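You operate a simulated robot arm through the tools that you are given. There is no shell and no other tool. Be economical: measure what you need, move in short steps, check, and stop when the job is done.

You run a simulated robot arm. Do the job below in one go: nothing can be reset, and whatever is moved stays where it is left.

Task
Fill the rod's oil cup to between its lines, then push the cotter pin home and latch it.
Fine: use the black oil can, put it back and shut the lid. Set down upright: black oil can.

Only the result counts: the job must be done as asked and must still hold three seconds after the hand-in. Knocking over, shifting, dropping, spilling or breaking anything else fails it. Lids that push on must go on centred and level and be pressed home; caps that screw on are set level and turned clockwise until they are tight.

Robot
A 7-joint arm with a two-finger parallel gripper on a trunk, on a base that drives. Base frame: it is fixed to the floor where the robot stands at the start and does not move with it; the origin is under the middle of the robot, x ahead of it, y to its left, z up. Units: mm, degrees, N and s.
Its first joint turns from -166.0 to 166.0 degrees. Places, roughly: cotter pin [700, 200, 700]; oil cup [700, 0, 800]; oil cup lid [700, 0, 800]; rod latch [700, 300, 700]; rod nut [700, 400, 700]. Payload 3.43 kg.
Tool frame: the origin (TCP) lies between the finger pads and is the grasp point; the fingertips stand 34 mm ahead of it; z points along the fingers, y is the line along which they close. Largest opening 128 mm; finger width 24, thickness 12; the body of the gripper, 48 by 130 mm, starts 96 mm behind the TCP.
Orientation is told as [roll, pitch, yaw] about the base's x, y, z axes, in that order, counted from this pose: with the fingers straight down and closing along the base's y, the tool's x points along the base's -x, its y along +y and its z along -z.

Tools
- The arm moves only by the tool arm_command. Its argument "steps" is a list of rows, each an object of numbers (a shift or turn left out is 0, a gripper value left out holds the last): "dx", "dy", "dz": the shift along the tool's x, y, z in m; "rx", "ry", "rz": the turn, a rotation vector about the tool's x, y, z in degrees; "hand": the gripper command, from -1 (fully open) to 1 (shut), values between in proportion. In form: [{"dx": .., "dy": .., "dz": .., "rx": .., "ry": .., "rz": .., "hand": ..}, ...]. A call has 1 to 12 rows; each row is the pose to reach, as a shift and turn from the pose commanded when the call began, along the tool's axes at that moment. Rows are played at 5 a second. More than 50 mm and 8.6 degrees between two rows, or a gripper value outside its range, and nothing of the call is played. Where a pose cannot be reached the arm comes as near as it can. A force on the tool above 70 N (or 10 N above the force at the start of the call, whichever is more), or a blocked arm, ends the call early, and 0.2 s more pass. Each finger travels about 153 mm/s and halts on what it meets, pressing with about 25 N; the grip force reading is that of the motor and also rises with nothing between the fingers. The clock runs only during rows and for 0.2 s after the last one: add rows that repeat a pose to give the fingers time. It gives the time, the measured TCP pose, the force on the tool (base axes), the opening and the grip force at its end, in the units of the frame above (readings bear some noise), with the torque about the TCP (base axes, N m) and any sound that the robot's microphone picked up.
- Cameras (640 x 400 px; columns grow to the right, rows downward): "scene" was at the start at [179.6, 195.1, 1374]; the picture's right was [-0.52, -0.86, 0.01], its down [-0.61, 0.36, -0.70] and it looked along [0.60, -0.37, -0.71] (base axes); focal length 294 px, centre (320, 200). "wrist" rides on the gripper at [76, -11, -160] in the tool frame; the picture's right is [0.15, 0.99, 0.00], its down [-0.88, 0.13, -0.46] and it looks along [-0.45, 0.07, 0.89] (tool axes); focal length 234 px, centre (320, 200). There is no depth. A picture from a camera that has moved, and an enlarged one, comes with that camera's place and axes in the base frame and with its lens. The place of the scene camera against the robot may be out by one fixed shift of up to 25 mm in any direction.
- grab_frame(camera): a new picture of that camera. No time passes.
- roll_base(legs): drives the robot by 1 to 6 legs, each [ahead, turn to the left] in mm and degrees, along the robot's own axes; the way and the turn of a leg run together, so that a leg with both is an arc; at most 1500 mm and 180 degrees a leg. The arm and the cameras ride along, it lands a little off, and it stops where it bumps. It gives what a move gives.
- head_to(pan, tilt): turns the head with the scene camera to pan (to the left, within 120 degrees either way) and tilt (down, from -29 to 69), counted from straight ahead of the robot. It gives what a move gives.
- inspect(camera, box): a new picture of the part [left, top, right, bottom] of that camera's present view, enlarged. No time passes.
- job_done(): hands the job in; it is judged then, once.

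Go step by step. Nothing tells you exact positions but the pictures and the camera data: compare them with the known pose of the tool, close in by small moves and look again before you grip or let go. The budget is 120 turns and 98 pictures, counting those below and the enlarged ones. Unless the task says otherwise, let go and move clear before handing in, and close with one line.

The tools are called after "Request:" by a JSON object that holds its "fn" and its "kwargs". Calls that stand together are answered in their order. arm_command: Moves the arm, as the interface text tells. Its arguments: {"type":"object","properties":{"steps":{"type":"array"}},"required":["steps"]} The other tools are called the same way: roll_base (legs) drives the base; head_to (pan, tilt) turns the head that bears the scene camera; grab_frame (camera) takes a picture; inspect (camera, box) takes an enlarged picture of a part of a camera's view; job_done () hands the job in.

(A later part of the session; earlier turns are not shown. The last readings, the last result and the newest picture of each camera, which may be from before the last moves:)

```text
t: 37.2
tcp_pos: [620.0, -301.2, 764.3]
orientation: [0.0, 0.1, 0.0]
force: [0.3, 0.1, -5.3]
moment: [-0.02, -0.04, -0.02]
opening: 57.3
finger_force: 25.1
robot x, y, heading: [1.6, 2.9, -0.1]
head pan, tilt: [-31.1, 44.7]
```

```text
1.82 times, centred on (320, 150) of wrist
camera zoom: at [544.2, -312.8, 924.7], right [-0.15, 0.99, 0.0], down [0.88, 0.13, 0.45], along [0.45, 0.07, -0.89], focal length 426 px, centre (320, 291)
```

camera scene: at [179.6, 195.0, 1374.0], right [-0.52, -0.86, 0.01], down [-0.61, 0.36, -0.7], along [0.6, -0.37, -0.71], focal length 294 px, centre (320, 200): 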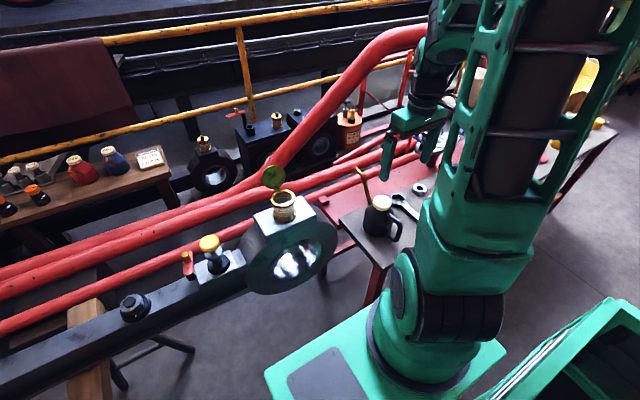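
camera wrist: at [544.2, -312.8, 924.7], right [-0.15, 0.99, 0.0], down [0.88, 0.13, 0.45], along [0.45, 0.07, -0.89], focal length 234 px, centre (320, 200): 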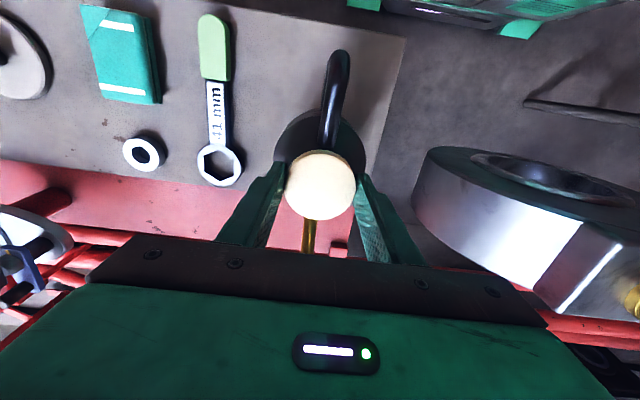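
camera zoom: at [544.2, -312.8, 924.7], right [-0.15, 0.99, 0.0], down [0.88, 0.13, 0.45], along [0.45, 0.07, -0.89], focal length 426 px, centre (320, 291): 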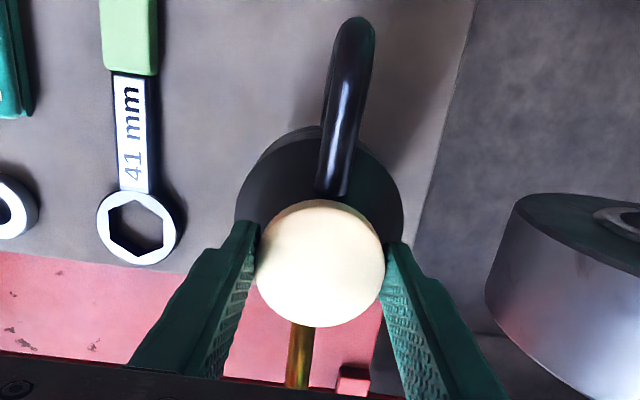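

I'm holding it level by the cream lid, so the grip there is sound, while the body is slippery. A lid grip along the spout axis will resist tilting far better. I set the can back down where it stood first.

Request:
{"fn": "arm_command", "kwargs": {"steps": [{"dz": 0.015}, {"dz": 0.03}, {"dz": 0.04}, {"dz": 0.046}, {"dz": 0.05}, {"dz": 0.05}]}}

Request:
{"fn": "grab_frame", "kwargs": {"camera": "wrist"}}

```text
t: 38.6
tcp_pos: [620.1, -302.8, 711.6]
orientation: [-0.2, 0.0, 0.0]
force: [-5.6, -2.1, 41.3]
moment: [0.13, 0.09, 0.0]
opening: 57.6
finger_force: 25.4
robot x, y, heading: [-2.6, 4.4, 0.1]
head pan, tilt: [-31.1, 44.7]
```

```text
59 pictures are left
camera wrist: at [544.0, -314.5, 871.6], right [-0.14, 0.99, 0.0], down [0.88, 0.13, 0.46], along [0.45, 0.06, -0.89], focal length 234 px, centre (320, 200)
```

wrist: 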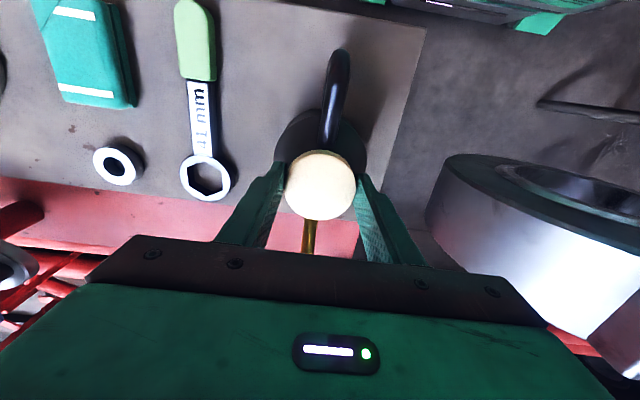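

It touched down firmly. I relieve the pressure, let go, rise and yaw 90° to grip the lid along the spout line.

Request:
{"fn": "arm_command", "kwargs": {"steps": [{"dz": -0.003}, {"dz": -0.003, "hand": 0.2}, {"dz": -0.003, "hand": -0.3}, {"dz": -0.035, "hand": -0.6}, {"dz": -0.07, "hand": -0.6}, {"dz": -0.07}]}}

Request:
{"fn": "arm_command", "kwargs": {"steps": [{"rz": 8.2}, {"rz": 16.4}, {"rz": 24.6}, {"rz": 32.8}, {"rz": 41}, {"rz": 49.2}, {"rz": 57.4}, {"rz": 65.6}, {"rz": 73.8}, {"rz": 82}, {"rz": 90}, {"rz": 90}]}}

Request:
{"fn": "grab_frame", "kwargs": {"camera": "wrist"}}

Request:
{"fn": "inspect", "kwargs": {"camera": "scene", "box": [340, 130, 440, 260]}}

```text
t: 40.0
tcp_pos: [620.0, -304.6, 783.0]
orientation: [-0.1, 0.1, 0.0]
force: [0.0, 0.5, 0.2]
moment: [-0.03, -0.03, -0.01]
opening: 102.3
finger_force: 0.1
robot x, y, heading: [-2.8, 8.7, 0.1]
head pan, tilt: [-31.1, 44.7]
```

```text
t: 42.6
tcp_pos: [621.7, -303.7, 781.8]
orientation: [-0.1, 0.0, -90.1]
force: [-0.7, 0.0, 0.0]
moment: [0.0, -0.03, 0.05]
opening: 102.4
finger_force: 0.0
robot x, y, heading: [-0.2, 0.8, 0.1]
head pan, tilt: [-31.1, 44.7]
```

```text
58 pictures are left
camera wrist: at [609.6, -228.7, 941.8], right [0.99, 0.14, 0.0], down [0.13, -0.88, 0.46], along [0.06, -0.45, -0.89], focal length 234 px, centre (320, 200)
```

wrist: 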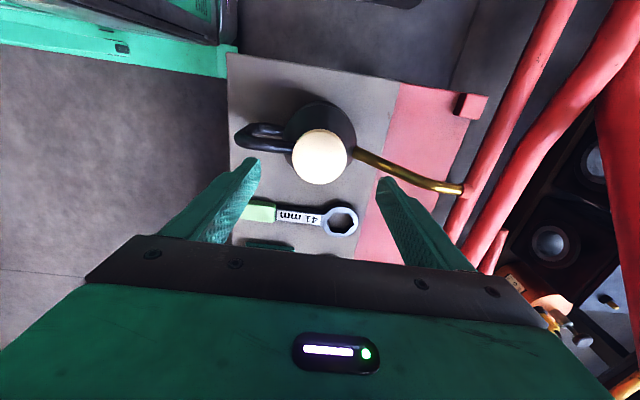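

```text
3.08 times, centred on (390, 195) of scene
camera zoom: at [179.6, 195.0, 1374.0], right [-0.52, -0.86, 0.01], down [-0.61, 0.36, -0.7], along [0.6, -0.37, -0.71], focal length 903 px, centre (105, 215)
```

zoom: 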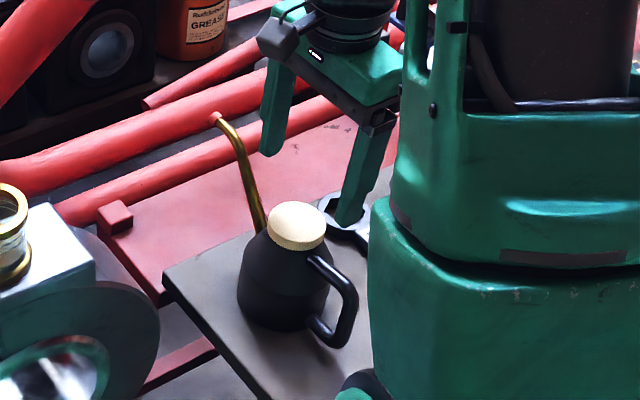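

The spout passes well below fingertip height near the lid, and the handle top is at about 670. I descend to grip the lid with tips at z≈678.

Request:
{"fn": "arm_command", "kwargs": {"steps": [{"dz": 0.02, "hand": -0.25}, {"dz": 0.05, "hand": -0.25}, {"dz": 0.07}, {"dz": 0.07}, {"dz": 0.07, "hand": 0.2}, {"dz": 0.07, "hand": 1}, {"dz": 0.07, "hand": 1}, {"dz": 0.07, "hand": 1}]}}

Request:
{"fn": "inspect", "kwargs": {"camera": "scene", "box": [340, 130, 440, 260]}}

```text
t: 43.4
tcp_pos: [611.7, -303.8, 725.8]
orientation: [0.7, 0.0, -90.1]
force: [1.3, -0.6, -1.5]
moment: [-0.04, 0.14, 0.01]
opening: 80.1
finger_force: 0.0
robot x, y, heading: [0.4, 4.1, 0.3]
head pan, tilt: [-31.1, 44.7]
stopped in row 4: the force on the tool passed its limit at 102 N (the readings are from after the stop); the commanded pose is now the measured one
```

```text
3.08 times, centred on (390, 195) of scene
camera zoom: at [180.5, 194.9, 1373.9], right [-0.52, -0.86, 0.01], down [-0.61, 0.36, -0.7], along [0.6, -0.37, -0.71], focal length 903 px, centre (105, 215)
```

zoom: 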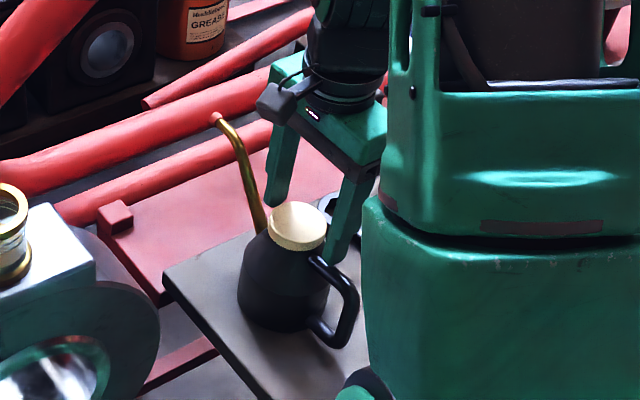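

Something touched; I look at where the fingers stand relative to the can.

Request:
{"fn": "grab_frame", "kwargs": {"camera": "wrist"}}

Request:
{"fn": "inspect", "kwargs": {"camera": "scene", "box": [370, 180, 420, 230]}}

```text
55 pictures are left
camera wrist: at [599.7, -229.2, 885.3], right [0.99, 0.15, 0.01], down [0.12, -0.88, 0.46], along [0.08, -0.45, -0.89], focal length 234 px, centre (320, 200)
```

wrist: 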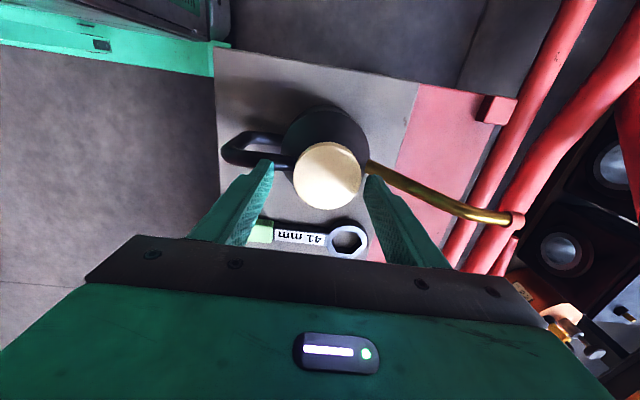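

```text
8.00 times, centred on (395, 205) of scene
camera zoom: at [180.5, 194.9, 1373.9], right [-0.52, -0.86, 0.01], down [-0.61, 0.36, -0.7], along [0.6, -0.37, -0.71], focal length 2349 px, centre (-280, 160)
```

zoom: 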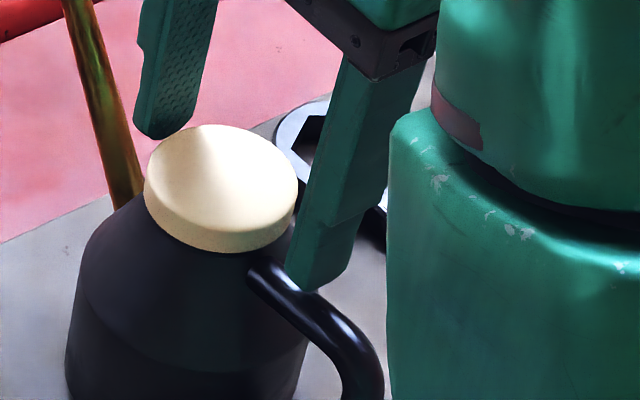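

The finger touched the spout's root. The can hasn't moved (lid still at 621, -303). I rise, centre, and use a 45° yaw instead so the fingers clear both spout and handle.

Request:
{"fn": "arm_command", "kwargs": {"steps": [{"dz": -0.025}, {"dz": -0.05, "dy": 0.005, "ry": 0.0}, {"dz": -0.05, "dy": 0.009, "rz": -7.5}, {"dz": -0.05, "dy": 0.009, "rz": -15}, {"dz": -0.05, "dy": 0.009, "rz": -22.5}, {"dz": -0.05, "dy": 0.009, "rz": -30}, {"dz": -0.05, "dy": 0.009, "rz": -37.5}, {"dz": -0.05, "dy": 0.009, "rz": -45}, {"dz": -0.05, "dy": 0.009, "rz": -45}]}}

Request:
{"fn": "grab_frame", "kwargs": {"camera": "wrist"}}

```text
t: 45.4
tcp_pos: [620.6, -304.0, 775.2]
orientation: [0.5, -0.4, -45.0]
force: [-0.5, 0.0, -1.0]
moment: [0.02, -0.01, 0.0]
opening: 79.8
finger_force: 0.1
robot x, y, heading: [-0.2, 4.8, 0.1]
head pan, tilt: [-31.1, 44.7]
```

```text
53 pictures are left
camera wrist: at [556.1, -259.3, 934.7], right [0.6, 0.8, 0.01], down [0.71, -0.53, 0.46], along [0.38, -0.27, -0.89], focal length 234 px, centre (320, 200)
```

wrist: 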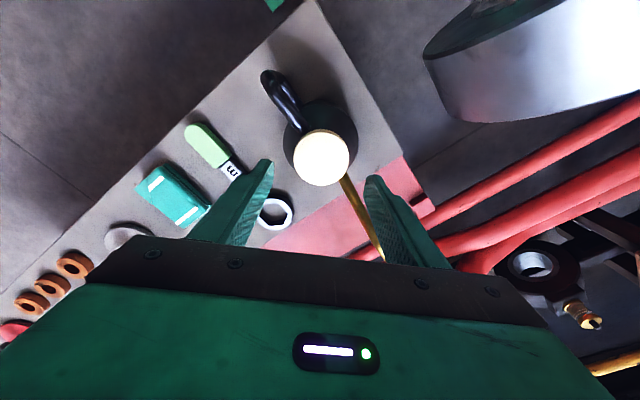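

Request:
{"fn": "arm_command", "kwargs": {"steps": [{"dx": 0.0014, "dy": 0.001, "dz": 0.03}, {"dx": 0.0014, "dy": 0.001, "dz": 0.05}, {"dx": 0.0014, "dy": 0.001, "dz": 0.06}, {"dx": 0.0014, "dy": 0.001, "dz": 0.066}, {"dx": 0.0014, "dy": 0.001, "dz": 0.066}]}}

Request:
{"fn": "inspect", "kwargs": {"camera": "scene", "box": [360, 170, 420, 230]}}

```text
t: 46.6
tcp_pos: [621.2, -301.3, 709.9]
orientation: [0.4, -0.5, -45.1]
force: [-0.2, -0.2, 0.4]
moment: [0.02, 0.02, 0.0]
opening: 80.1
finger_force: 0.1
robot x, y, heading: [1.7, 5.3, 0.3]
head pan, tilt: [-31.1, 44.7]
```

```text
6.67 times, centred on (390, 200) of scene
camera zoom: at [179.7, 195.0, 1374.0], right [-0.52, -0.86, 0.01], down [-0.61, 0.36, -0.7], along [0.6, -0.37, -0.71], focal length 1957 px, centre (-147, 200)
```

zoom: 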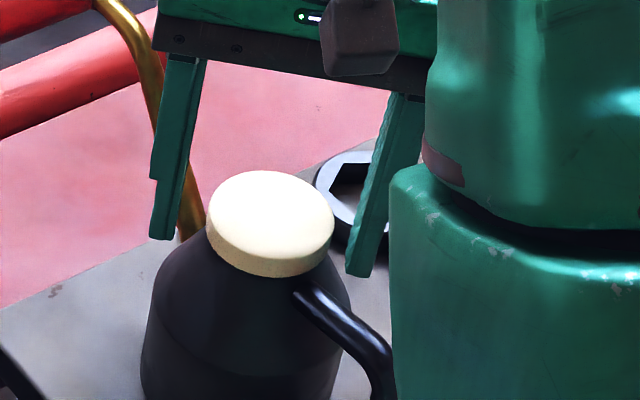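

Both fingers are clear of spout and handle, so I close on the lid.

Request:
{"fn": "arm_command", "kwargs": {"steps": [{"dz": 0.002, "hand": 0}, {"dz": 0.002, "hand": 0.3}, {"dz": 0.002, "hand": 1}, {"dz": 0.002, "hand": 1}, {"dz": 0.002, "hand": 1}]}}

Request:
{"fn": "arm_command", "kwargs": {"steps": [{"dz": -0.005}, {"dz": -0.012}, {"dz": -0.025}, {"dz": -0.04}, {"dz": -0.05}, {"dz": -0.05}]}}

Request:
{"fn": "inspect", "kwargs": {"camera": "scene", "box": [340, 120, 440, 250]}}

```text
t: 47.8
tcp_pos: [620.3, -301.9, 708.9]
orientation: [0.4, -0.6, -45.1]
force: [-5.1, -4.9, 17.5]
moment: [-0.17, 0.25, -0.01]
opening: 60.7
finger_force: 24.6
robot x, y, heading: [0.2, 7.6, 0.3]
head pan, tilt: [-31.1, 44.7]
```

```text
t: 49.2
tcp_pos: [621.6, -302.8, 757.6]
orientation: [0.6, -0.5, -45.1]
force: [0.0, 0.5, -4.2]
moment: [-0.03, 0.01, 0.0]
opening: 57.3
finger_force: 24.9
robot x, y, heading: [1.8, 5.8, -0.2]
head pan, tilt: [-31.1, 44.7]
```

```text
3.08 times, centred on (390, 185) of scene
camera zoom: at [179.8, 194.9, 1374.0], right [-0.52, -0.86, 0.01], down [-0.61, 0.36, -0.7], along [0.6, -0.37, -0.71], focal length 903 px, centre (105, 246)
```

zoom: 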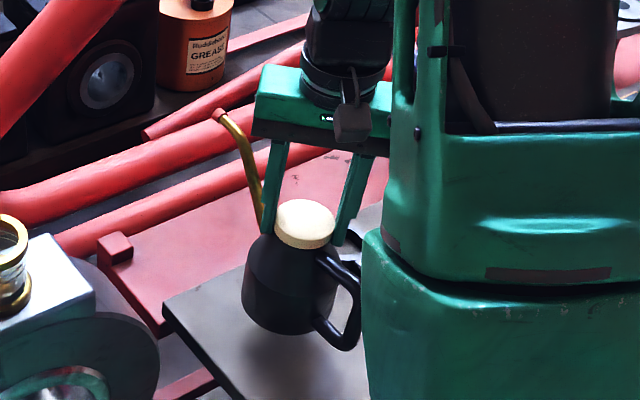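

It's held by the lid. I lift it clear, then swing it round so that the spout points along +y, behind the cup.

Request:
{"fn": "arm_command", "kwargs": {"steps": [{"dz": -0.02}, {"dz": -0.05}, {"dz": -0.085}, {"dz": -0.12}, {"dz": -0.155}, {"dz": -0.185}, {"dz": -0.2}, {"dz": -0.2}]}}

Request:
{"fn": "arm_command", "kwargs": {"steps": [{"dx": 0.006, "dy": 0.011, "dz": -0.003, "rz": -8.2}, {"dx": 0.011, "dy": 0.021, "dz": -0.005, "rz": -16.4}, {"dx": 0.017, "dy": 0.032, "dz": -0.008, "rz": -24.6}, {"dx": 0.023, "dy": 0.043, "dz": -0.011, "rz": -32.8}, {"dx": 0.028, "dy": 0.054, "dz": -0.014, "rz": -41}, {"dx": 0.034, "dy": 0.065, "dz": -0.016, "rz": -49.2}, {"dx": 0.04, "dy": 0.076, "dz": -0.019, "rz": -57.4}, {"dx": 0.045, "dy": 0.086, "dz": -0.022, "rz": -65.6}, {"dx": 0.051, "dy": 0.097, "dz": -0.025, "rz": -73.8}, {"dx": 0.057, "dy": 0.108, "dz": -0.028, "rz": -82}, {"dx": 0.062, "dy": 0.119, "dz": -0.03, "rz": -90}, {"dx": 0.062, "dy": 0.119, "dz": -0.03, "rz": -90}]}}

Request:
{"fn": "grab_frame", "kwargs": {"camera": "wrist"}}

Request:
{"fn": "grab_frame", "kwargs": {"camera": "scene"}}

```text
t: 51.0
tcp_pos: [621.7, -303.3, 957.6]
orientation: [0.5, -0.5, -45.1]
force: [-0.5, -0.8, -2.9]
moment: [0.01, 0.02, 0.03]
opening: 57.0
finger_force: 25.3
robot x, y, heading: [-0.5, 3.0, 0.2]
head pan, tilt: [-31.1, 44.7]
```

```text
t: 53.6
tcp_pos: [659.1, -173.9, 986.6]
orientation: [-0.5, -0.5, 45.0]
force: [0.9, 0.3, -3.4]
moment: [-0.01, -0.03, -0.01]
opening: 57.0
finger_force: 25.2
robot x, y, heading: [1.5, 0.6, -0.0]
head pan, tilt: [-31.1, 44.7]
```

```text
50 pictures are left
camera wrist: at [611.4, -236.8, 1145.7], right [-0.8, 0.6, -0.01], down [0.52, 0.72, 0.46], along [0.28, 0.37, -0.89], focal length 234 px, centre (320, 200)
```

wrist: 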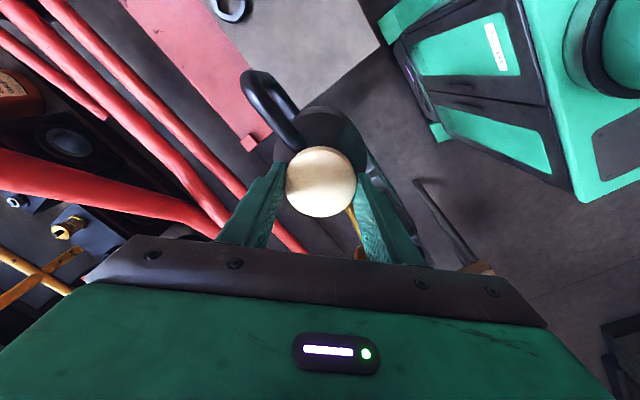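

```text
49 pictures are left
camera scene: at [179.7, 195.0, 1374.0], right [-0.52, -0.86, 0.01], down [-0.61, 0.36, -0.7], along [0.6, -0.37, -0.71], focal length 294 px, centre (320, 200)
```

scene: 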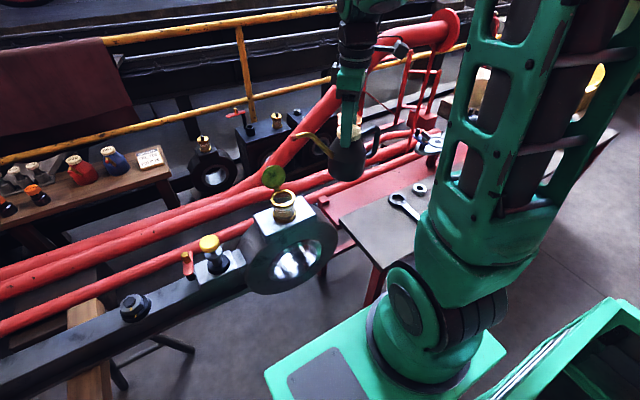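

The can hangs well, with the spout pointing at the cup. I tilt 30° while bringing the tip above the opening, and check that the can follows the hand.

Request:
{"fn": "arm_command", "kwargs": {"steps": [{"dx": -0.006, "dy": 0.005, "dz": 0.009, "rx": 4.3, "ry": 4.3}, {"dx": -0.012, "dy": 0.01, "dz": 0.018, "rx": 8.6, "ry": 8.6}, {"dx": -0.018, "dy": 0.015, "dz": 0.028, "rx": 12.8, "ry": 12.8}, {"dx": -0.024, "dy": 0.02, "dz": 0.037, "rx": 17, "ry": 17}, {"dx": -0.03, "dy": 0.0255, "dz": 0.047, "rx": 21.2, "ry": 21.2}, {"dx": -0.03, "dy": 0.0255, "dz": 0.047, "rx": 21.2, "ry": 21.2}]}}

Request:
{"fn": "grab_frame", "kwargs": {"camera": "wrist"}}

Request:
{"fn": "inspect", "kwargs": {"camera": "scene", "box": [230, 100, 390, 230]}}

```text
t: 55.0
tcp_pos: [663.6, -135.3, 941.2]
orientation: [-22.8, 20.2, 40.6]
force: [-0.3, 0.4, -2.6]
moment: [0.2, 0.0, -0.01]
opening: 56.9
finger_force: 25.1
robot x, y, heading: [-1.3, -0.0, 0.2]
head pan, tilt: [-31.1, 44.7]
```

```text
48 pictures are left
camera wrist: at [614.9, -109.7, 1109.9], right [-0.8, 0.52, -0.31], down [0.53, 0.85, 0.04], along [0.28, -0.13, -0.95], focal length 234 px, centre (320, 200)
```

wrist: 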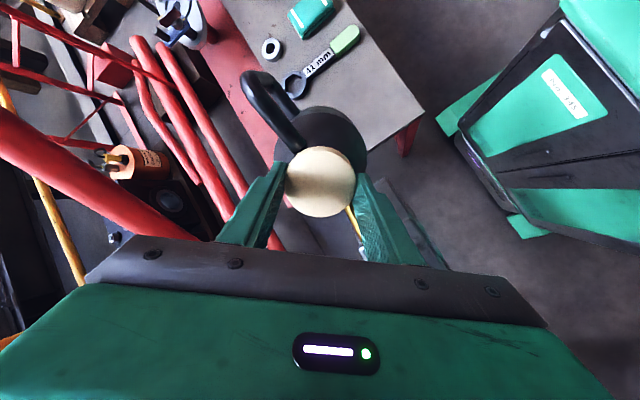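

```text
3.08 times, centred on (310, 165) of scene
camera zoom: at [179.7, 195.0, 1374.0], right [-0.52, -0.86, 0.01], down [-0.61, 0.36, -0.7], along [0.6, -0.37, -0.71], focal length 903 px, centre (351, 308)
```

zoom: 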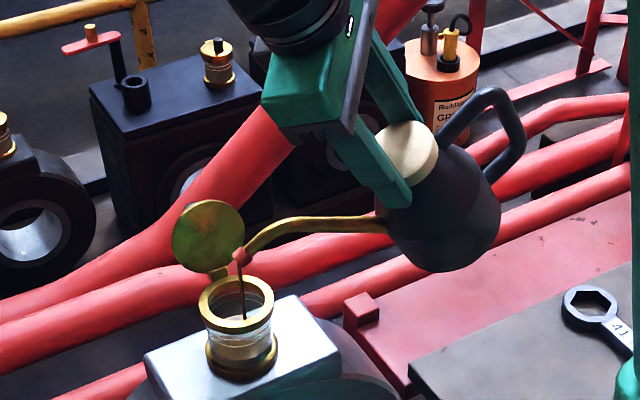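

It's already pouring: a thin stream falls from the tip into the cup. No time runs while I look, so I check the level and where the stream lands.

Request:
{"fn": "inspect", "kwargs": {"camera": "scene", "box": [265, 165, 325, 230]}}

```text
6.15 times, centred on (295, 198) of scene
camera zoom: at [179.7, 195.0, 1374.0], right [-0.52, -0.86, 0.01], down [-0.61, 0.36, -0.7], along [0.6, -0.37, -0.71], focal length 1807 px, centre (474, 215)
```

zoom: 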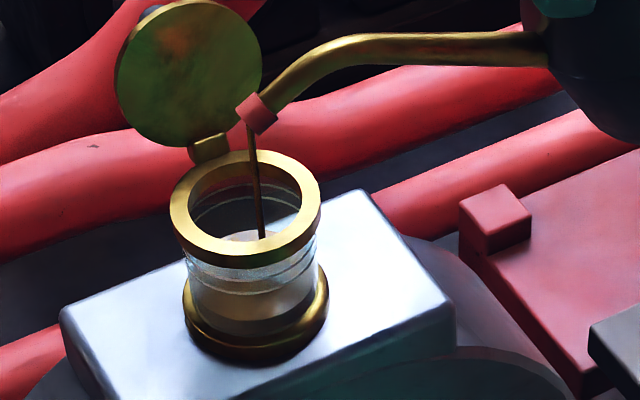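

The stream lands well inside. I hold for a brief step and compare the level.

Request:
{"fn": "arm_command", "kwargs": {"steps": [{}]}}

Request:
{"fn": "inspect", "kwargs": {"camera": "scene", "box": [272, 185, 312, 225]}}

```text
t: 55.4
tcp_pos: [662.8, -136.0, 940.5]
orientation: [-22.7, 20.2, 40.5]
force: [-1.5, 0.5, -3.7]
moment: [0.2, -0.02, 0.01]
opening: 56.9
finger_force: 24.7
robot x, y, heading: [-1.1, 3.5, 0.0]
head pan, tilt: [-31.1, 44.7]
```

```text
10.00 times, centred on (292, 205) of scene
camera zoom: at [179.8, 195.0, 1374.0], right [-0.52, -0.86, 0.01], down [-0.61, 0.36, -0.7], along [0.6, -0.37, -0.71], focal length 2936 px, centre (600, 150)
```

zoom: 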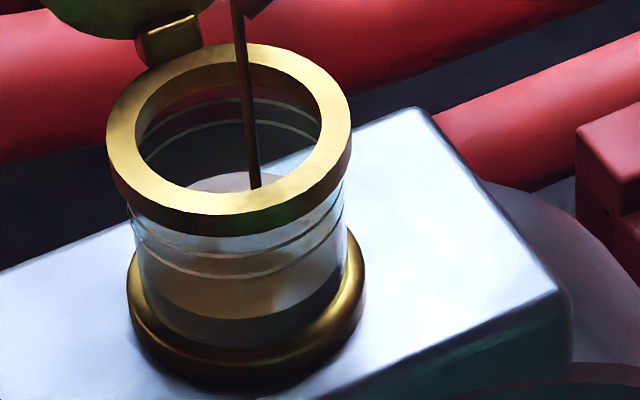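

The oil surface meets the glass front at about row 318, with lines at about 275 and 252 in this view, so my target is about 263. I hold about 1 s more to learn the rate.

Request:
{"fn": "arm_command", "kwargs": {"steps": [{}, {}, {}, {}]}}

Request:
{"fn": "inspect", "kwargs": {"camera": "scene", "box": [272, 185, 312, 225]}}

```text
t: 56.4
tcp_pos: [663.3, -135.8, 941.8]
orientation: [-22.8, 20.2, 40.6]
force: [-0.9, -0.1, -4.2]
moment: [0.18, 0.0, 0.03]
opening: 57.0
finger_force: 24.8
robot x, y, heading: [-2.1, 7.1, 0.1]
head pan, tilt: [-31.1, 44.7]
```

```text
10.00 times, centred on (292, 205) of scene
camera zoom: at [179.8, 195.0, 1374.0], right [-0.52, -0.86, 0.01], down [-0.61, 0.36, -0.7], along [0.6, -0.37, -0.71], focal length 2936 px, centre (600, 150)
```

zoom: 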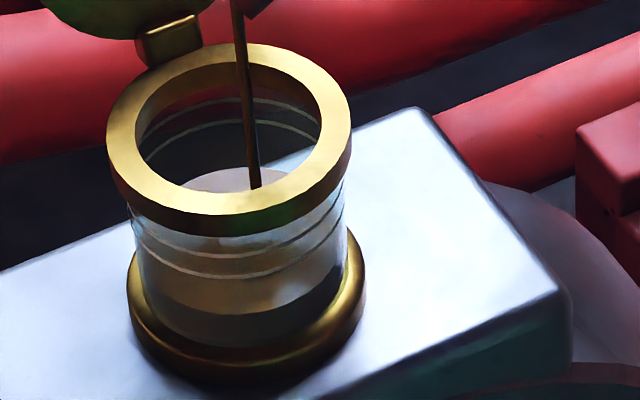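

The level rises about 6 px/s, so some 8 s are needed. I pour for about 5 s, then check.

Request:
{"fn": "arm_command", "kwargs": {"steps": [{}, {}, {}, {}, {}, {}, {}, {}, {}, {}, {}, {}]}}

Request:
{"fn": "inspect", "kwargs": {"camera": "scene", "box": [272, 185, 312, 225]}}

```text
t: 59.0
tcp_pos: [662.9, -136.1, 941.0]
orientation: [-22.7, 20.1, 40.6]
force: [0.6, 0.4, -3.9]
moment: [0.14, 0.02, 0.02]
opening: 57.0
finger_force: 24.6
robot x, y, heading: [2.7, 3.4, 0.1]
head pan, tilt: [-31.1, 44.7]
```

```text
10.00 times, centred on (292, 205) of scene
camera zoom: at [179.8, 195.0, 1374.0], right [-0.52, -0.86, 0.01], down [-0.61, 0.36, -0.7], along [0.6, -0.37, -0.71], focal length 2936 px, centre (600, 150)
```

zoom: 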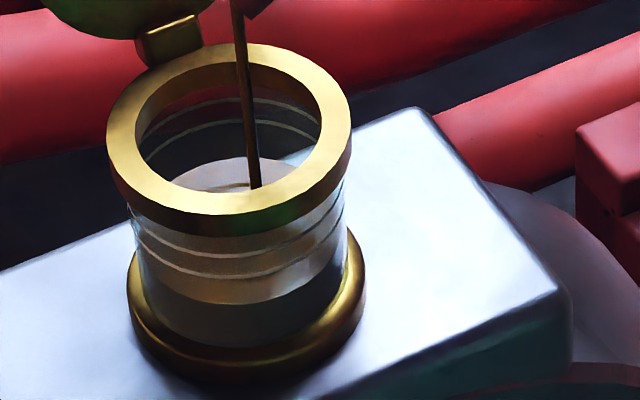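

The rate is slowing, so I add 5° of tilt while keeping the tip over the middle, then pour on.

Request:
{"fn": "arm_command", "kwargs": {"steps": [{"dx": -0.0015, "dy": 0.0015, "dz": -0.004, "rx": 1.8, "ry": 1.8}, {"dx": -0.0031, "dy": 0.0031, "dz": -0.0083, "rx": 3.5, "ry": 3.5}, {"dx": -0.0031, "dy": 0.0031, "dz": -0.0083, "rx": 3.5, "ry": 3.5}, {"dx": -0.0031, "dy": 0.0031, "dz": -0.0083, "rx": 3.5, "ry": 3.5}, {"dx": -0.0031, "dy": 0.0031, "dz": -0.0083, "rx": 3.5, "ry": 3.5}, {"dx": -0.0031, "dy": 0.0031, "dz": -0.0083, "rx": 3.5, "ry": 3.5}]}}

Request:
{"fn": "inspect", "kwargs": {"camera": "scene", "box": [272, 185, 312, 225]}}

```text
t: 60.4
tcp_pos: [663.3, -128.8, 946.7]
orientation: [-26.8, 23.3, 39.1]
force: [-1.1, -0.2, -4.1]
moment: [0.21, -0.03, 0.0]
opening: 56.9
finger_force: 25.4
robot x, y, heading: [3.2, 6.3, 0.2]
head pan, tilt: [-31.1, 44.7]
```

```text
10.00 times, centred on (292, 205) of scene
camera zoom: at [179.8, 195.0, 1374.0], right [-0.52, -0.86, 0.01], down [-0.61, 0.36, -0.7], along [0.6, -0.37, -0.71], focal length 2936 px, centre (600, 150)
```

zoom: 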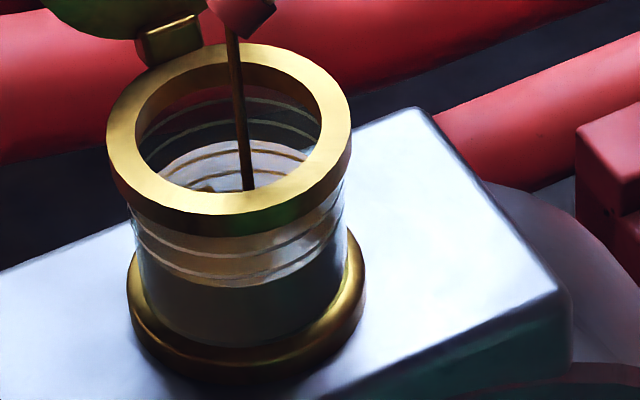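

The flow is good now, about 13 px/s, and roughly 20 px remain. I pour 0.8 s more, then check.

Request:
{"fn": "arm_command", "kwargs": {"steps": [{}, {}, {}]}}

Request:
{"fn": "inspect", "kwargs": {"camera": "scene", "box": [272, 185, 312, 225]}}

```text
t: 61.2
tcp_pos: [662.0, -129.3, 947.3]
orientation: [-26.9, 23.3, 39.1]
force: [-0.2, -0.2, -3.5]
moment: [0.24, -0.01, -0.01]
opening: 57.5
finger_force: 25.3
robot x, y, heading: [-1.2, 4.8, -0.0]
head pan, tilt: [-31.1, 44.7]
```

```text
10.00 times, centred on (292, 205) of scene
camera zoom: at [179.8, 195.0, 1374.0], right [-0.52, -0.86, 0.01], down [-0.61, 0.36, -0.7], along [0.6, -0.37, -0.71], focal length 2936 px, centre (600, 150)
```

zoom: 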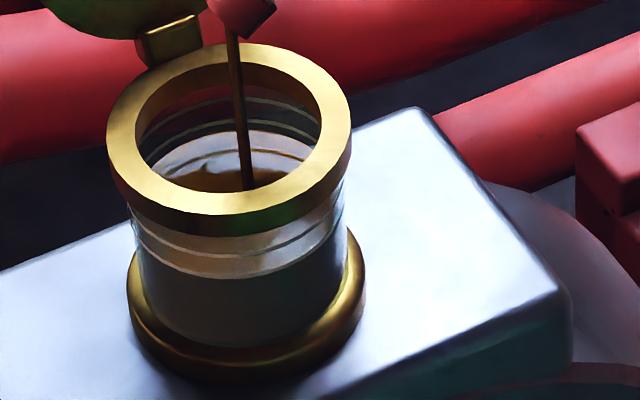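

The surface is right at the lower line. I pour 0.4 s more, then tilt back keeping the tip over the cup.

Request:
{"fn": "arm_command", "kwargs": {"steps": [{}, {}, {"dx": 0.0045, "dy": -0.0045, "dz": 0.0045, "rx": -5, "ry": -5}, {"dx": 0.008, "dy": -0.008, "dz": 0.007, "rx": -10, "ry": -10}, {"dx": 0.01, "dy": -0.01, "dz": 0.009, "rx": -15, "ry": -15}, {"dx": 0.01, "dy": -0.01, "dz": 0.005, "rx": -20, "ry": -20}, {"dx": 0.01, "dy": -0.01, "dz": 0.005, "rx": -20, "ry": -20}]}}

Request:
{"fn": "inspect", "kwargs": {"camera": "scene", "box": [272, 185, 312, 225]}}

Request:
{"fn": "inspect", "kwargs": {"camera": "scene", "box": [230, 100, 390, 230]}}

```text
t: 62.8
tcp_pos: [662.0, -142.7, 949.7]
orientation: [-5.2, 4.1, 44.7]
force: [-0.7, -0.4, -3.9]
moment: [0.02, 0.03, -0.01]
opening: 56.8
finger_force: 25.7
robot x, y, heading: [1.9, 4.1, 0.1]
head pan, tilt: [-31.1, 44.7]
```

```text
10.00 times, centred on (292, 205) of scene
camera zoom: at [179.7, 195.0, 1374.0], right [-0.52, -0.86, 0.01], down [-0.61, 0.36, -0.7], along [0.6, -0.37, -0.71], focal length 2936 px, centre (600, 150)
```

zoom: 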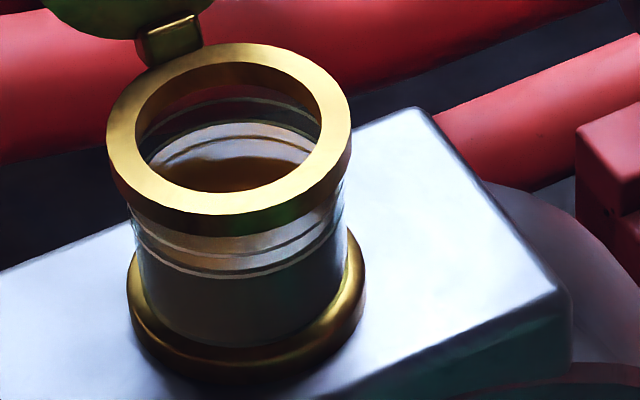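

```text
3.08 times, centred on (310, 165) of scene
camera zoom: at [179.7, 195.0, 1374.0], right [-0.52, -0.86, 0.01], down [-0.61, 0.36, -0.7], along [0.6, -0.37, -0.71], focal length 903 px, centre (351, 308)
```

zoom: 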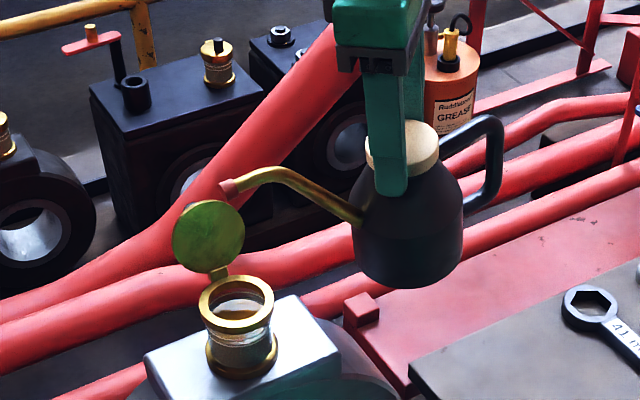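

Request:
{"fn": "inspect", "kwargs": {"camera": "scene", "box": [278, 200, 302, 218]}}

```text
16.00 times, centred on (290, 209) of scene
camera zoom: at [179.7, 195.0, 1374.0], right [-0.52, -0.86, 0.01], down [-0.61, 0.36, -0.7], along [0.6, -0.37, -0.71], focal length 4698 px, centre (800, 56)
```

zoom: 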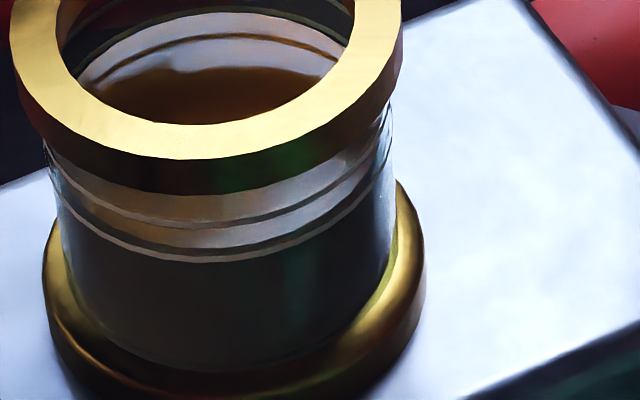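

The pour has stopped cleanly, with the oil just above the lower line. I add a brief touch more so that it sits nearer mid-band.

Request:
{"fn": "arm_command", "kwargs": {"steps": [{"dx": -0.003, "dy": 0.003, "dz": 0.0005, "rx": 5, "ry": 5}, {"dx": -0.006, "dy": 0.006, "dz": 0.001, "rx": 10, "ry": 10}, {"dx": -0.0085, "dy": 0.0085, "dz": 0.0018, "rx": 15, "ry": 15}, {"dx": -0.0105, "dy": 0.0105, "dz": 0.0023, "rx": 19.6, "ry": 19.6}, {"dx": -0.0085, "dy": 0.0085, "dz": 0.0018, "rx": 15, "ry": 15}, {"dx": -0.006, "dy": 0.006, "dz": 0.001, "rx": 10, "ry": 10}, {"dx": -0.003, "dy": 0.003, "dz": 0.0005, "rx": 5, "ry": 5}, {"dx": 0}, {"dx": 0}]}}

Request:
{"fn": "inspect", "kwargs": {"camera": "scene", "box": [278, 200, 302, 218]}}

```text
t: 64.8
tcp_pos: [663.3, -142.5, 949.6]
orientation: [-5.1, 4.2, 44.8]
force: [1.0, -0.4, -4.5]
moment: [0.02, 0.0, 0.0]
opening: 57.3
finger_force: 24.7
robot x, y, heading: [-1.0, 1.9, 0.1]
head pan, tilt: [-31.1, 44.7]
```

```text
16.00 times, centred on (290, 209) of scene
camera zoom: at [179.8, 195.0, 1374.0], right [-0.52, -0.86, 0.01], down [-0.61, 0.36, -0.7], along [0.6, -0.37, -0.71], focal length 4698 px, centre (800, 56)
```

zoom: 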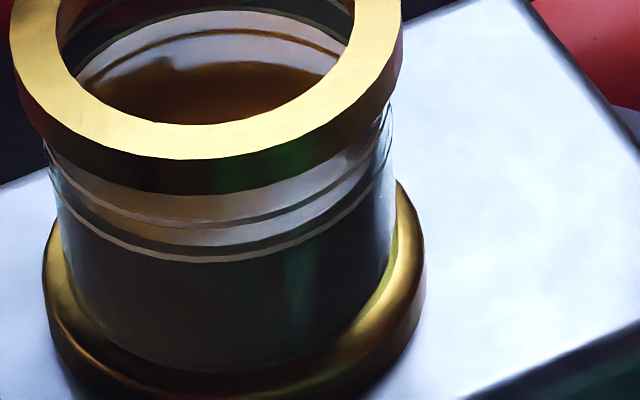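

The level is about a third of the way up the band. One more short dip puts it near the middle.

Request:
{"fn": "arm_command", "kwargs": {"steps": [{"dx": -0.003, "dy": 0.003, "dz": 0.0005, "rx": 5, "ry": 5}, {"dx": -0.006, "dy": 0.006, "dz": 0.001, "rx": 10, "ry": 10}, {"dx": -0.0085, "dy": 0.0085, "dz": 0.0018, "rx": 15, "ry": 15}, {"dx": -0.0105, "dy": 0.0105, "dz": 0.0023, "rx": 19.6, "ry": 19.6}, {"dx": -0.0105, "dy": 0.0105, "dz": 0.0023, "rx": 19.6, "ry": 19.6}, {"dx": -0.0085, "dy": 0.0085, "dz": 0.0018, "rx": 15, "ry": 15}, {"dx": -0.006, "dy": 0.006, "dz": 0.001, "rx": 10, "ry": 10}, {"dx": -0.003, "dy": 0.003, "dz": 0.0005, "rx": 5, "ry": 5}, {"dx": 0}, {"dx": 0}]}}

Request:
{"fn": "inspect", "kwargs": {"camera": "scene", "box": [278, 200, 302, 218]}}

Request:
{"fn": "inspect", "kwargs": {"camera": "scene", "box": [272, 185, 312, 225]}}

```text
t: 67.0
tcp_pos: [661.9, -141.6, 949.3]
orientation: [-5.3, 4.2, 44.7]
force: [-0.2, 0.2, -4.3]
moment: [0.04, -0.02, -0.04]
opening: 57.2
finger_force: 25.5
robot x, y, heading: [-1.1, 5.8, 0.2]
head pan, tilt: [-31.1, 44.7]
```

```text
16.00 times, centred on (290, 209) of scene
camera zoom: at [179.8, 195.0, 1374.0], right [-0.52, -0.86, 0.01], down [-0.61, 0.36, -0.7], along [0.6, -0.37, -0.71], focal length 4698 px, centre (800, 56)
```

zoom: 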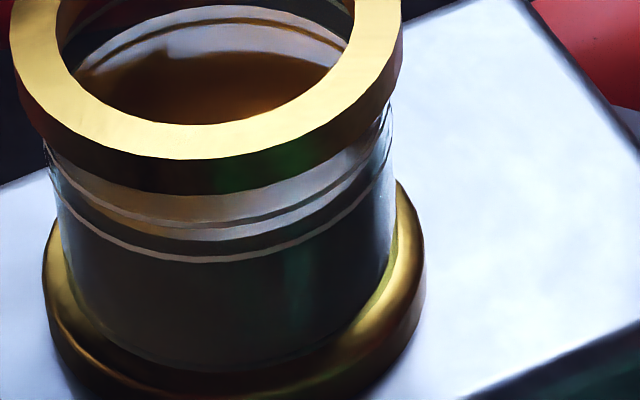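

```text
10.00 times, centred on (292, 205) of scene
camera zoom: at [179.8, 195.0, 1374.0], right [-0.52, -0.86, 0.01], down [-0.61, 0.36, -0.7], along [0.6, -0.37, -0.71], focal length 2936 px, centre (600, 150)
```

zoom: 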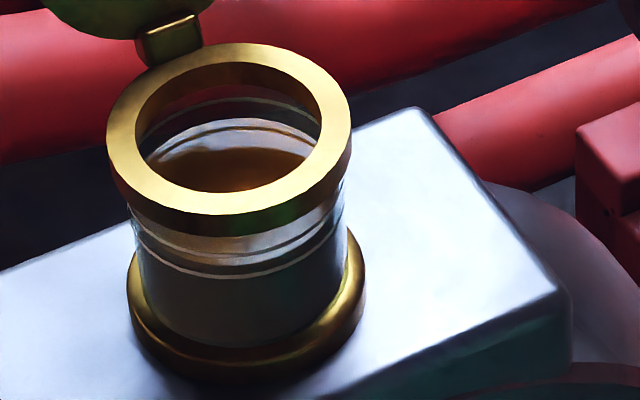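

The level sits mid-band between the lines. Now I return the can: level it, swing back and go over its old spot.

Request:
{"fn": "arm_command", "kwargs": {"steps": [{"dx": 0.009, "dy": -0.008, "dz": -0.011, "rx": -1.6, "ry": -1.6}, {"dx": 0.018, "dy": -0.016, "dz": -0.022, "rx": -3.2, "ry": -3.2}, {"dx": 0.0277, "dy": -0.0235, "dz": -0.033, "rx": -4.7, "ry": -4.7}, {"dx": 0.0277, "dy": -0.0235, "dz": -0.033, "rx": -4.7, "ry": -4.7}]}}

Request:
{"fn": "arm_command", "kwargs": {"steps": [{"dx": 0.011, "dy": -0.006, "dz": 0.003, "rz": 8.2}, {"dx": 0.021, "dy": -0.012, "dz": 0.005, "rz": 16.4}, {"dx": 0.032, "dy": -0.017, "dz": 0.008, "rz": 24.6}, {"dx": 0.043, "dy": -0.023, "dz": 0.011, "rz": 32.8}, {"dx": 0.054, "dy": -0.029, "dz": 0.014, "rz": 41}, {"dx": 0.064, "dy": -0.035, "dz": 0.016, "rz": 49.2}, {"dx": 0.075, "dy": -0.04, "dz": 0.019, "rz": 57.4}, {"dx": 0.086, "dy": -0.046, "dz": 0.022, "rz": 65.6}, {"dx": 0.097, "dy": -0.052, "dz": 0.025, "rz": 73.8}, {"dx": 0.107, "dy": -0.058, "dz": 0.028, "rz": 82}, {"dx": 0.118, "dy": -0.0636, "dz": 0.03, "rz": 90}, {"dx": 0.118, "dy": -0.0636, "dz": 0.03, "rz": 90}]}}

Request:
{"fn": "grab_frame", "kwargs": {"camera": "wrist"}}

```text
t: 68.0
tcp_pos: [659.4, -173.0, 985.8]
orientation: [-0.4, -0.4, 44.9]
force: [-0.3, 0.0, -4.3]
moment: [0.0, -0.01, 0.01]
opening: 57.3
finger_force: 25.0
robot x, y, heading: [0.6, 6.4, -0.3]
head pan, tilt: [-31.1, 44.7]
```

```text
t: 70.6
tcp_pos: [619.7, -304.4, 955.8]
orientation: [0.5, -0.6, -45.2]
force: [0.2, 1.0, -4.8]
moment: [0.0, 0.0, 0.0]
opening: 57.0
finger_force: 25.1
robot x, y, heading: [-0.4, 1.9, -0.2]
head pan, tilt: [-31.1, 44.7]
```

```text
34 pictures are left
camera wrist: at [556.3, -258.7, 1114.9], right [0.6, 0.8, 0.01], down [0.71, -0.53, 0.46], along [0.38, -0.27, -0.89], focal length 234 px, centre (320, 200)
```

wrist: 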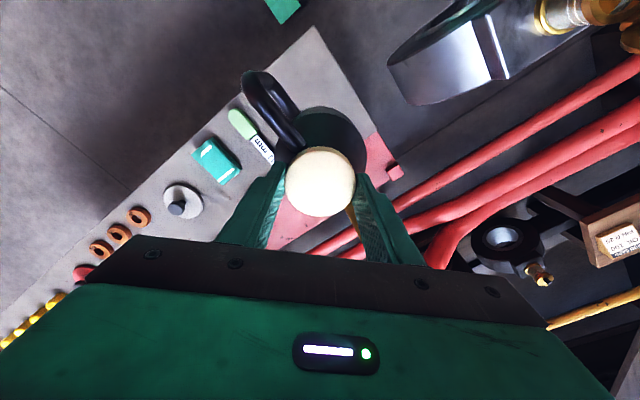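

Request:
{"fn": "arm_command", "kwargs": {"steps": [{"dz": 0.03}, {"dz": 0.07}, {"dz": 0.11}, {"dz": 0.15}, {"dz": 0.185}, {"dz": 0.21}, {"dz": 0.228}, {"dz": 0.236}, {"dz": 0.236}]}}

Request:
{"fn": "arm_command", "kwargs": {"steps": [{"dz": 0.002}, {"dz": 0.004}, {"dz": 0.006}]}}

```text
t: 72.6
tcp_pos: [623.3, -302.4, 720.1]
orientation: [0.6, -0.5, -45.1]
force: [0.2, -0.4, -3.6]
moment: [-0.01, -0.02, -0.02]
opening: 56.8
finger_force: 24.8
robot x, y, heading: [-1.5, 4.8, -0.2]
head pan, tilt: [-31.1, 44.7]
```

```text
t: 73.4
tcp_pos: [621.9, -303.0, 715.3]
orientation: [0.4, -0.5, -45.1]
force: [-1.1, 0.8, 0.9]
moment: [0.03, 0.29, -0.04]
opening: 57.0
finger_force: 25.6
robot x, y, heading: [0.4, 4.7, -0.1]
head pan, tilt: [-31.1, 44.7]
```

It's touching the bench. I press a millimetre more, then open slowly and rise.

Request:
{"fn": "arm_command", "kwargs": {"steps": [{"dz": 0.001}, {"dz": 0.001}, {"dz": 0.001, "hand": 0.4}, {"dz": 0.001, "hand": 0.1}, {"dz": 0.001, "hand": -0.3}, {"dz": 0.001, "hand": -0.3}, {"dz": -0.03}, {"dz": -0.07}, {"dz": -0.11}, {"dz": -0.15}, {"dz": -0.15}]}}

Request:
{"fn": "grab_frame", "kwargs": {"camera": "scene"}}

```text
t: 75.8
tcp_pos: [623.2, -300.2, 868.0]
orientation: [0.4, -0.5, -45.1]
force: [-0.1, -0.3, 0.5]
moment: [0.01, 0.03, 0.01]
opening: 83.2
finger_force: 0.0
robot x, y, heading: [2.5, 4.7, -0.1]
head pan, tilt: [-31.1, 44.7]
```

```text
33 pictures are left
camera scene: at [179.7, 195.0, 1374.0], right [-0.52, -0.86, 0.01], down [-0.61, 0.36, -0.7], along [0.6, -0.37, -0.71], focal length 294 px, centre (320, 200)
```

scene: 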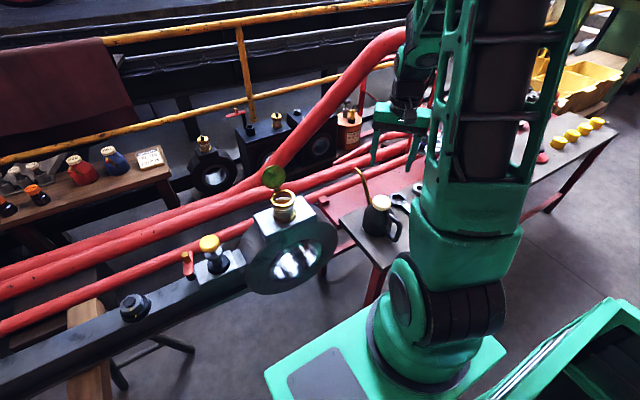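

The can is back upright. Now the lid: with closed fingers I'll go behind it on the +x side and push the knob towards -x until it falls shut.

Request:
{"fn": "arm_command", "kwargs": {"steps": [{"dz": -0.045, "hand": 1}, {"dz": -0.092}, {"dx": 0.012, "dy": 0.032, "dz": -0.092, "rz": -4.5}, {"dx": 0.023, "dy": 0.064, "dz": -0.092, "rz": -9}, {"dx": 0.035, "dy": 0.095, "dz": -0.092, "rz": -13.5}, {"dx": 0.047, "dy": 0.127, "dz": -0.092, "rz": -18}, {"dx": 0.059, "dy": 0.159, "dz": -0.092, "rz": -22.5}, {"dx": 0.07, "dy": 0.191, "dz": -0.092, "rz": -27}, {"dx": 0.082, "dy": 0.223, "dz": -0.092, "rz": -31.5}, {"dx": 0.094, "dy": 0.254, "dz": -0.092, "rz": -36}, {"dx": 0.106, "dy": 0.286, "dz": -0.092, "rz": -40.5}, {"dx": 0.117, "dy": 0.318, "dz": -0.092, "rz": -45}]}}

Request:
{"fn": "grab_frame", "kwargs": {"camera": "wrist"}}

```text
t: 78.4
tcp_pos: [765.6, 1.5, 958.2]
orientation: [0.0, -0.7, 0.0]
force: [0.9, 0.3, 0.6]
moment: [0.04, -0.04, 0.0]
opening: 0.0
finger_force: 25.2
robot x, y, heading: [-1.2, 9.0, -0.0]
head pan, tilt: [-31.1, 44.7]
```

```text
32 pictures are left
camera wrist: at [687.5, -10.1, 1115.8], right [-0.15, 0.99, 0.0], down [0.87, 0.13, 0.47], along [0.46, 0.07, -0.88], focal length 234 px, centre (320, 200)
```

wrist: 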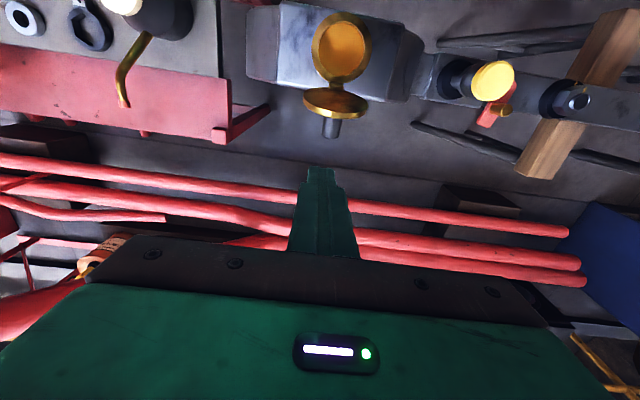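

The fingers are behind the knob. I lower and push in -x.

Request:
{"fn": "arm_command", "kwargs": {"steps": [{"dy": 0.005, "dz": 0.027}, {"dy": 0.005, "dz": 0.054}, {"dx": 0.012, "dy": 0.005, "dz": 0.054}, {"dx": 0.024, "dy": 0.005, "dz": 0.054}, {"dx": 0.034, "dy": 0.005, "dz": 0.054}, {"dx": 0.044, "dy": 0.005, "dz": 0.052}, {"dx": 0.054, "dy": 0.005, "dz": 0.048}, {"dx": 0.054, "dy": 0.005, "dz": 0.046}]}}

Request:
{"fn": "inspect", "kwargs": {"camera": "scene", "box": [240, 150, 340, 220]}}

```text
t: 80.2
tcp_pos: [709.4, 9.2, 912.0]
orientation: [-0.2, -0.7, -0.1]
force: [-0.8, -0.6, 0.5]
moment: [0.03, -0.01, 0.0]
opening: 0.3
finger_force: 25.0
robot x, y, heading: [-1.5, 5.8, -0.0]
head pan, tilt: [-31.1, 44.7]
```

```text
5.71 times, centred on (290, 185) of scene
camera zoom: at [179.7, 195.0, 1374.0], right [-0.52, -0.86, 0.01], down [-0.61, 0.36, -0.7], along [0.6, -0.37, -0.71], focal length 1678 px, centre (491, 286)
```

zoom: 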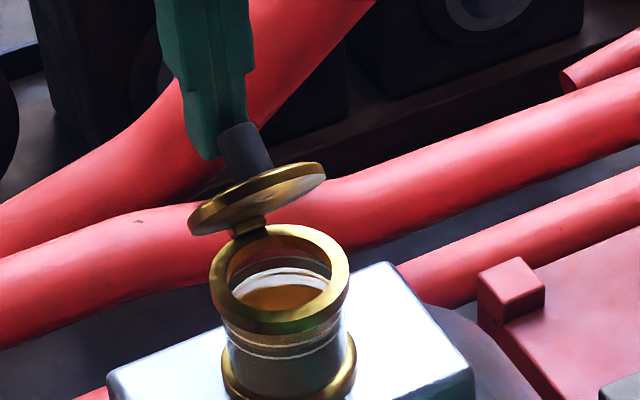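

Request:
{"fn": "arm_command", "kwargs": {"steps": [{}, {}, {}]}}

Request:
{"fn": "inspect", "kwargs": {"camera": "scene", "box": [240, 150, 340, 220]}}

```text
t: 81.0
tcp_pos: [710.9, 9.0, 912.8]
orientation: [-0.1, -0.7, -0.2]
force: [-0.1, 0.9, 0.2]
moment: [0.01, -0.02, -0.01]
opening: 0.1
finger_force: 24.7
robot x, y, heading: [0.5, -0.2, 0.0]
head pan, tilt: [-31.1, 44.7]
```

```text
5.71 times, centred on (290, 185) of scene
camera zoom: at [179.6, 195.0, 1374.0], right [-0.52, -0.86, 0.01], down [-0.61, 0.36, -0.7], along [0.6, -0.37, -0.71], focal length 1678 px, centre (491, 286)
```

zoom: 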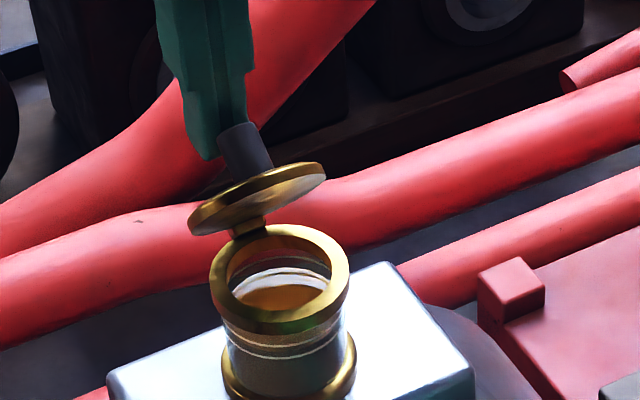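

The lid's hinge holds it by friction. I keep pushing it over, then press it down from above on the knob.

Request:
{"fn": "arm_command", "kwargs": {"steps": [{"dx": 0.01}, {"dx": 0.02}, {"dx": 0.03}, {"dx": 0.036}, {"dx": 0.036}]}}

Request:
{"fn": "inspect", "kwargs": {"camera": "scene", "box": [240, 150, 340, 220]}}

```text
t: 82.2
tcp_pos: [674.1, 9.3, 911.6]
orientation: [0.0, -0.7, 0.0]
force: [-0.3, 0.6, -0.4]
moment: [-0.01, -0.02, 0.04]
opening: 0.1
finger_force: 25.6
robot x, y, heading: [0.9, -0.9, 0.2]
head pan, tilt: [-31.1, 44.7]
```

```text
5.71 times, centred on (290, 185) of scene
camera zoom: at [179.6, 195.0, 1374.0], right [-0.52, -0.86, 0.01], down [-0.61, 0.36, -0.7], along [0.6, -0.37, -0.71], focal length 1678 px, centre (491, 286)
```

zoom: 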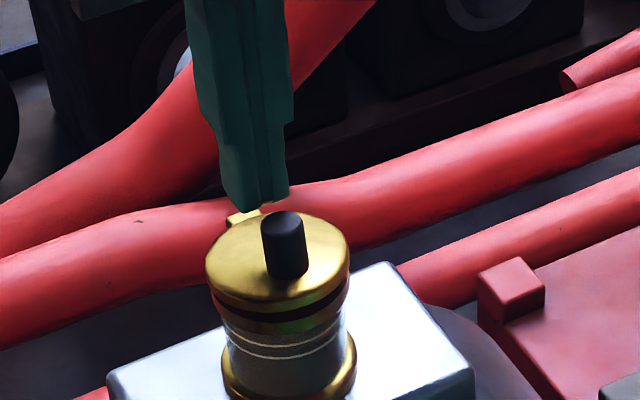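

The lid has dropped but shows a thin gap, so it needs pressing home. I move over the knob and press down.

Request:
{"fn": "arm_command", "kwargs": {"steps": [{"dz": -0.015}, {"dx": 0.022, "dz": -0.015}, {"dx": 0.022, "dz": -0.005}, {"dx": 0.022, "dz": 0.004}, {"dx": 0.022, "dz": 0.007}, {"dx": 0.022, "dz": 0.009}, {"dx": 0.022, "dz": 0.009}]}}

Request:
{"fn": "inspect", "kwargs": {"camera": "scene", "box": [240, 150, 340, 220]}}

```text
t: 83.5
tcp_pos: [642.2, 9.4, 912.4]
orientation: [-0.1, -1.6, -0.3]
force: [1.3, 0.6, -0.2]
moment: [0.01, 0.07, 0.01]
opening: 0.0
finger_force: 25.0
robot x, y, heading: [1.7, 0.7, -0.2]
head pan, tilt: [-31.1, 44.7]
stopped in row 6: the force on the tool passed its limit at 78 N (the readings are from after the stop); the commanded pose is now the measured one
```

```text
5.71 times, centred on (290, 185) of scene
camera zoom: at [180.4, 195.1, 1373.9], right [-0.52, -0.86, 0.01], down [-0.61, 0.36, -0.7], along [0.6, -0.37, -0.71], focal length 1678 px, centre (491, 286)
```

zoom: 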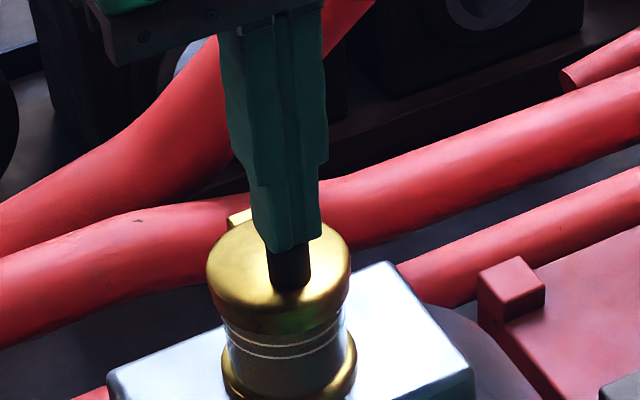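

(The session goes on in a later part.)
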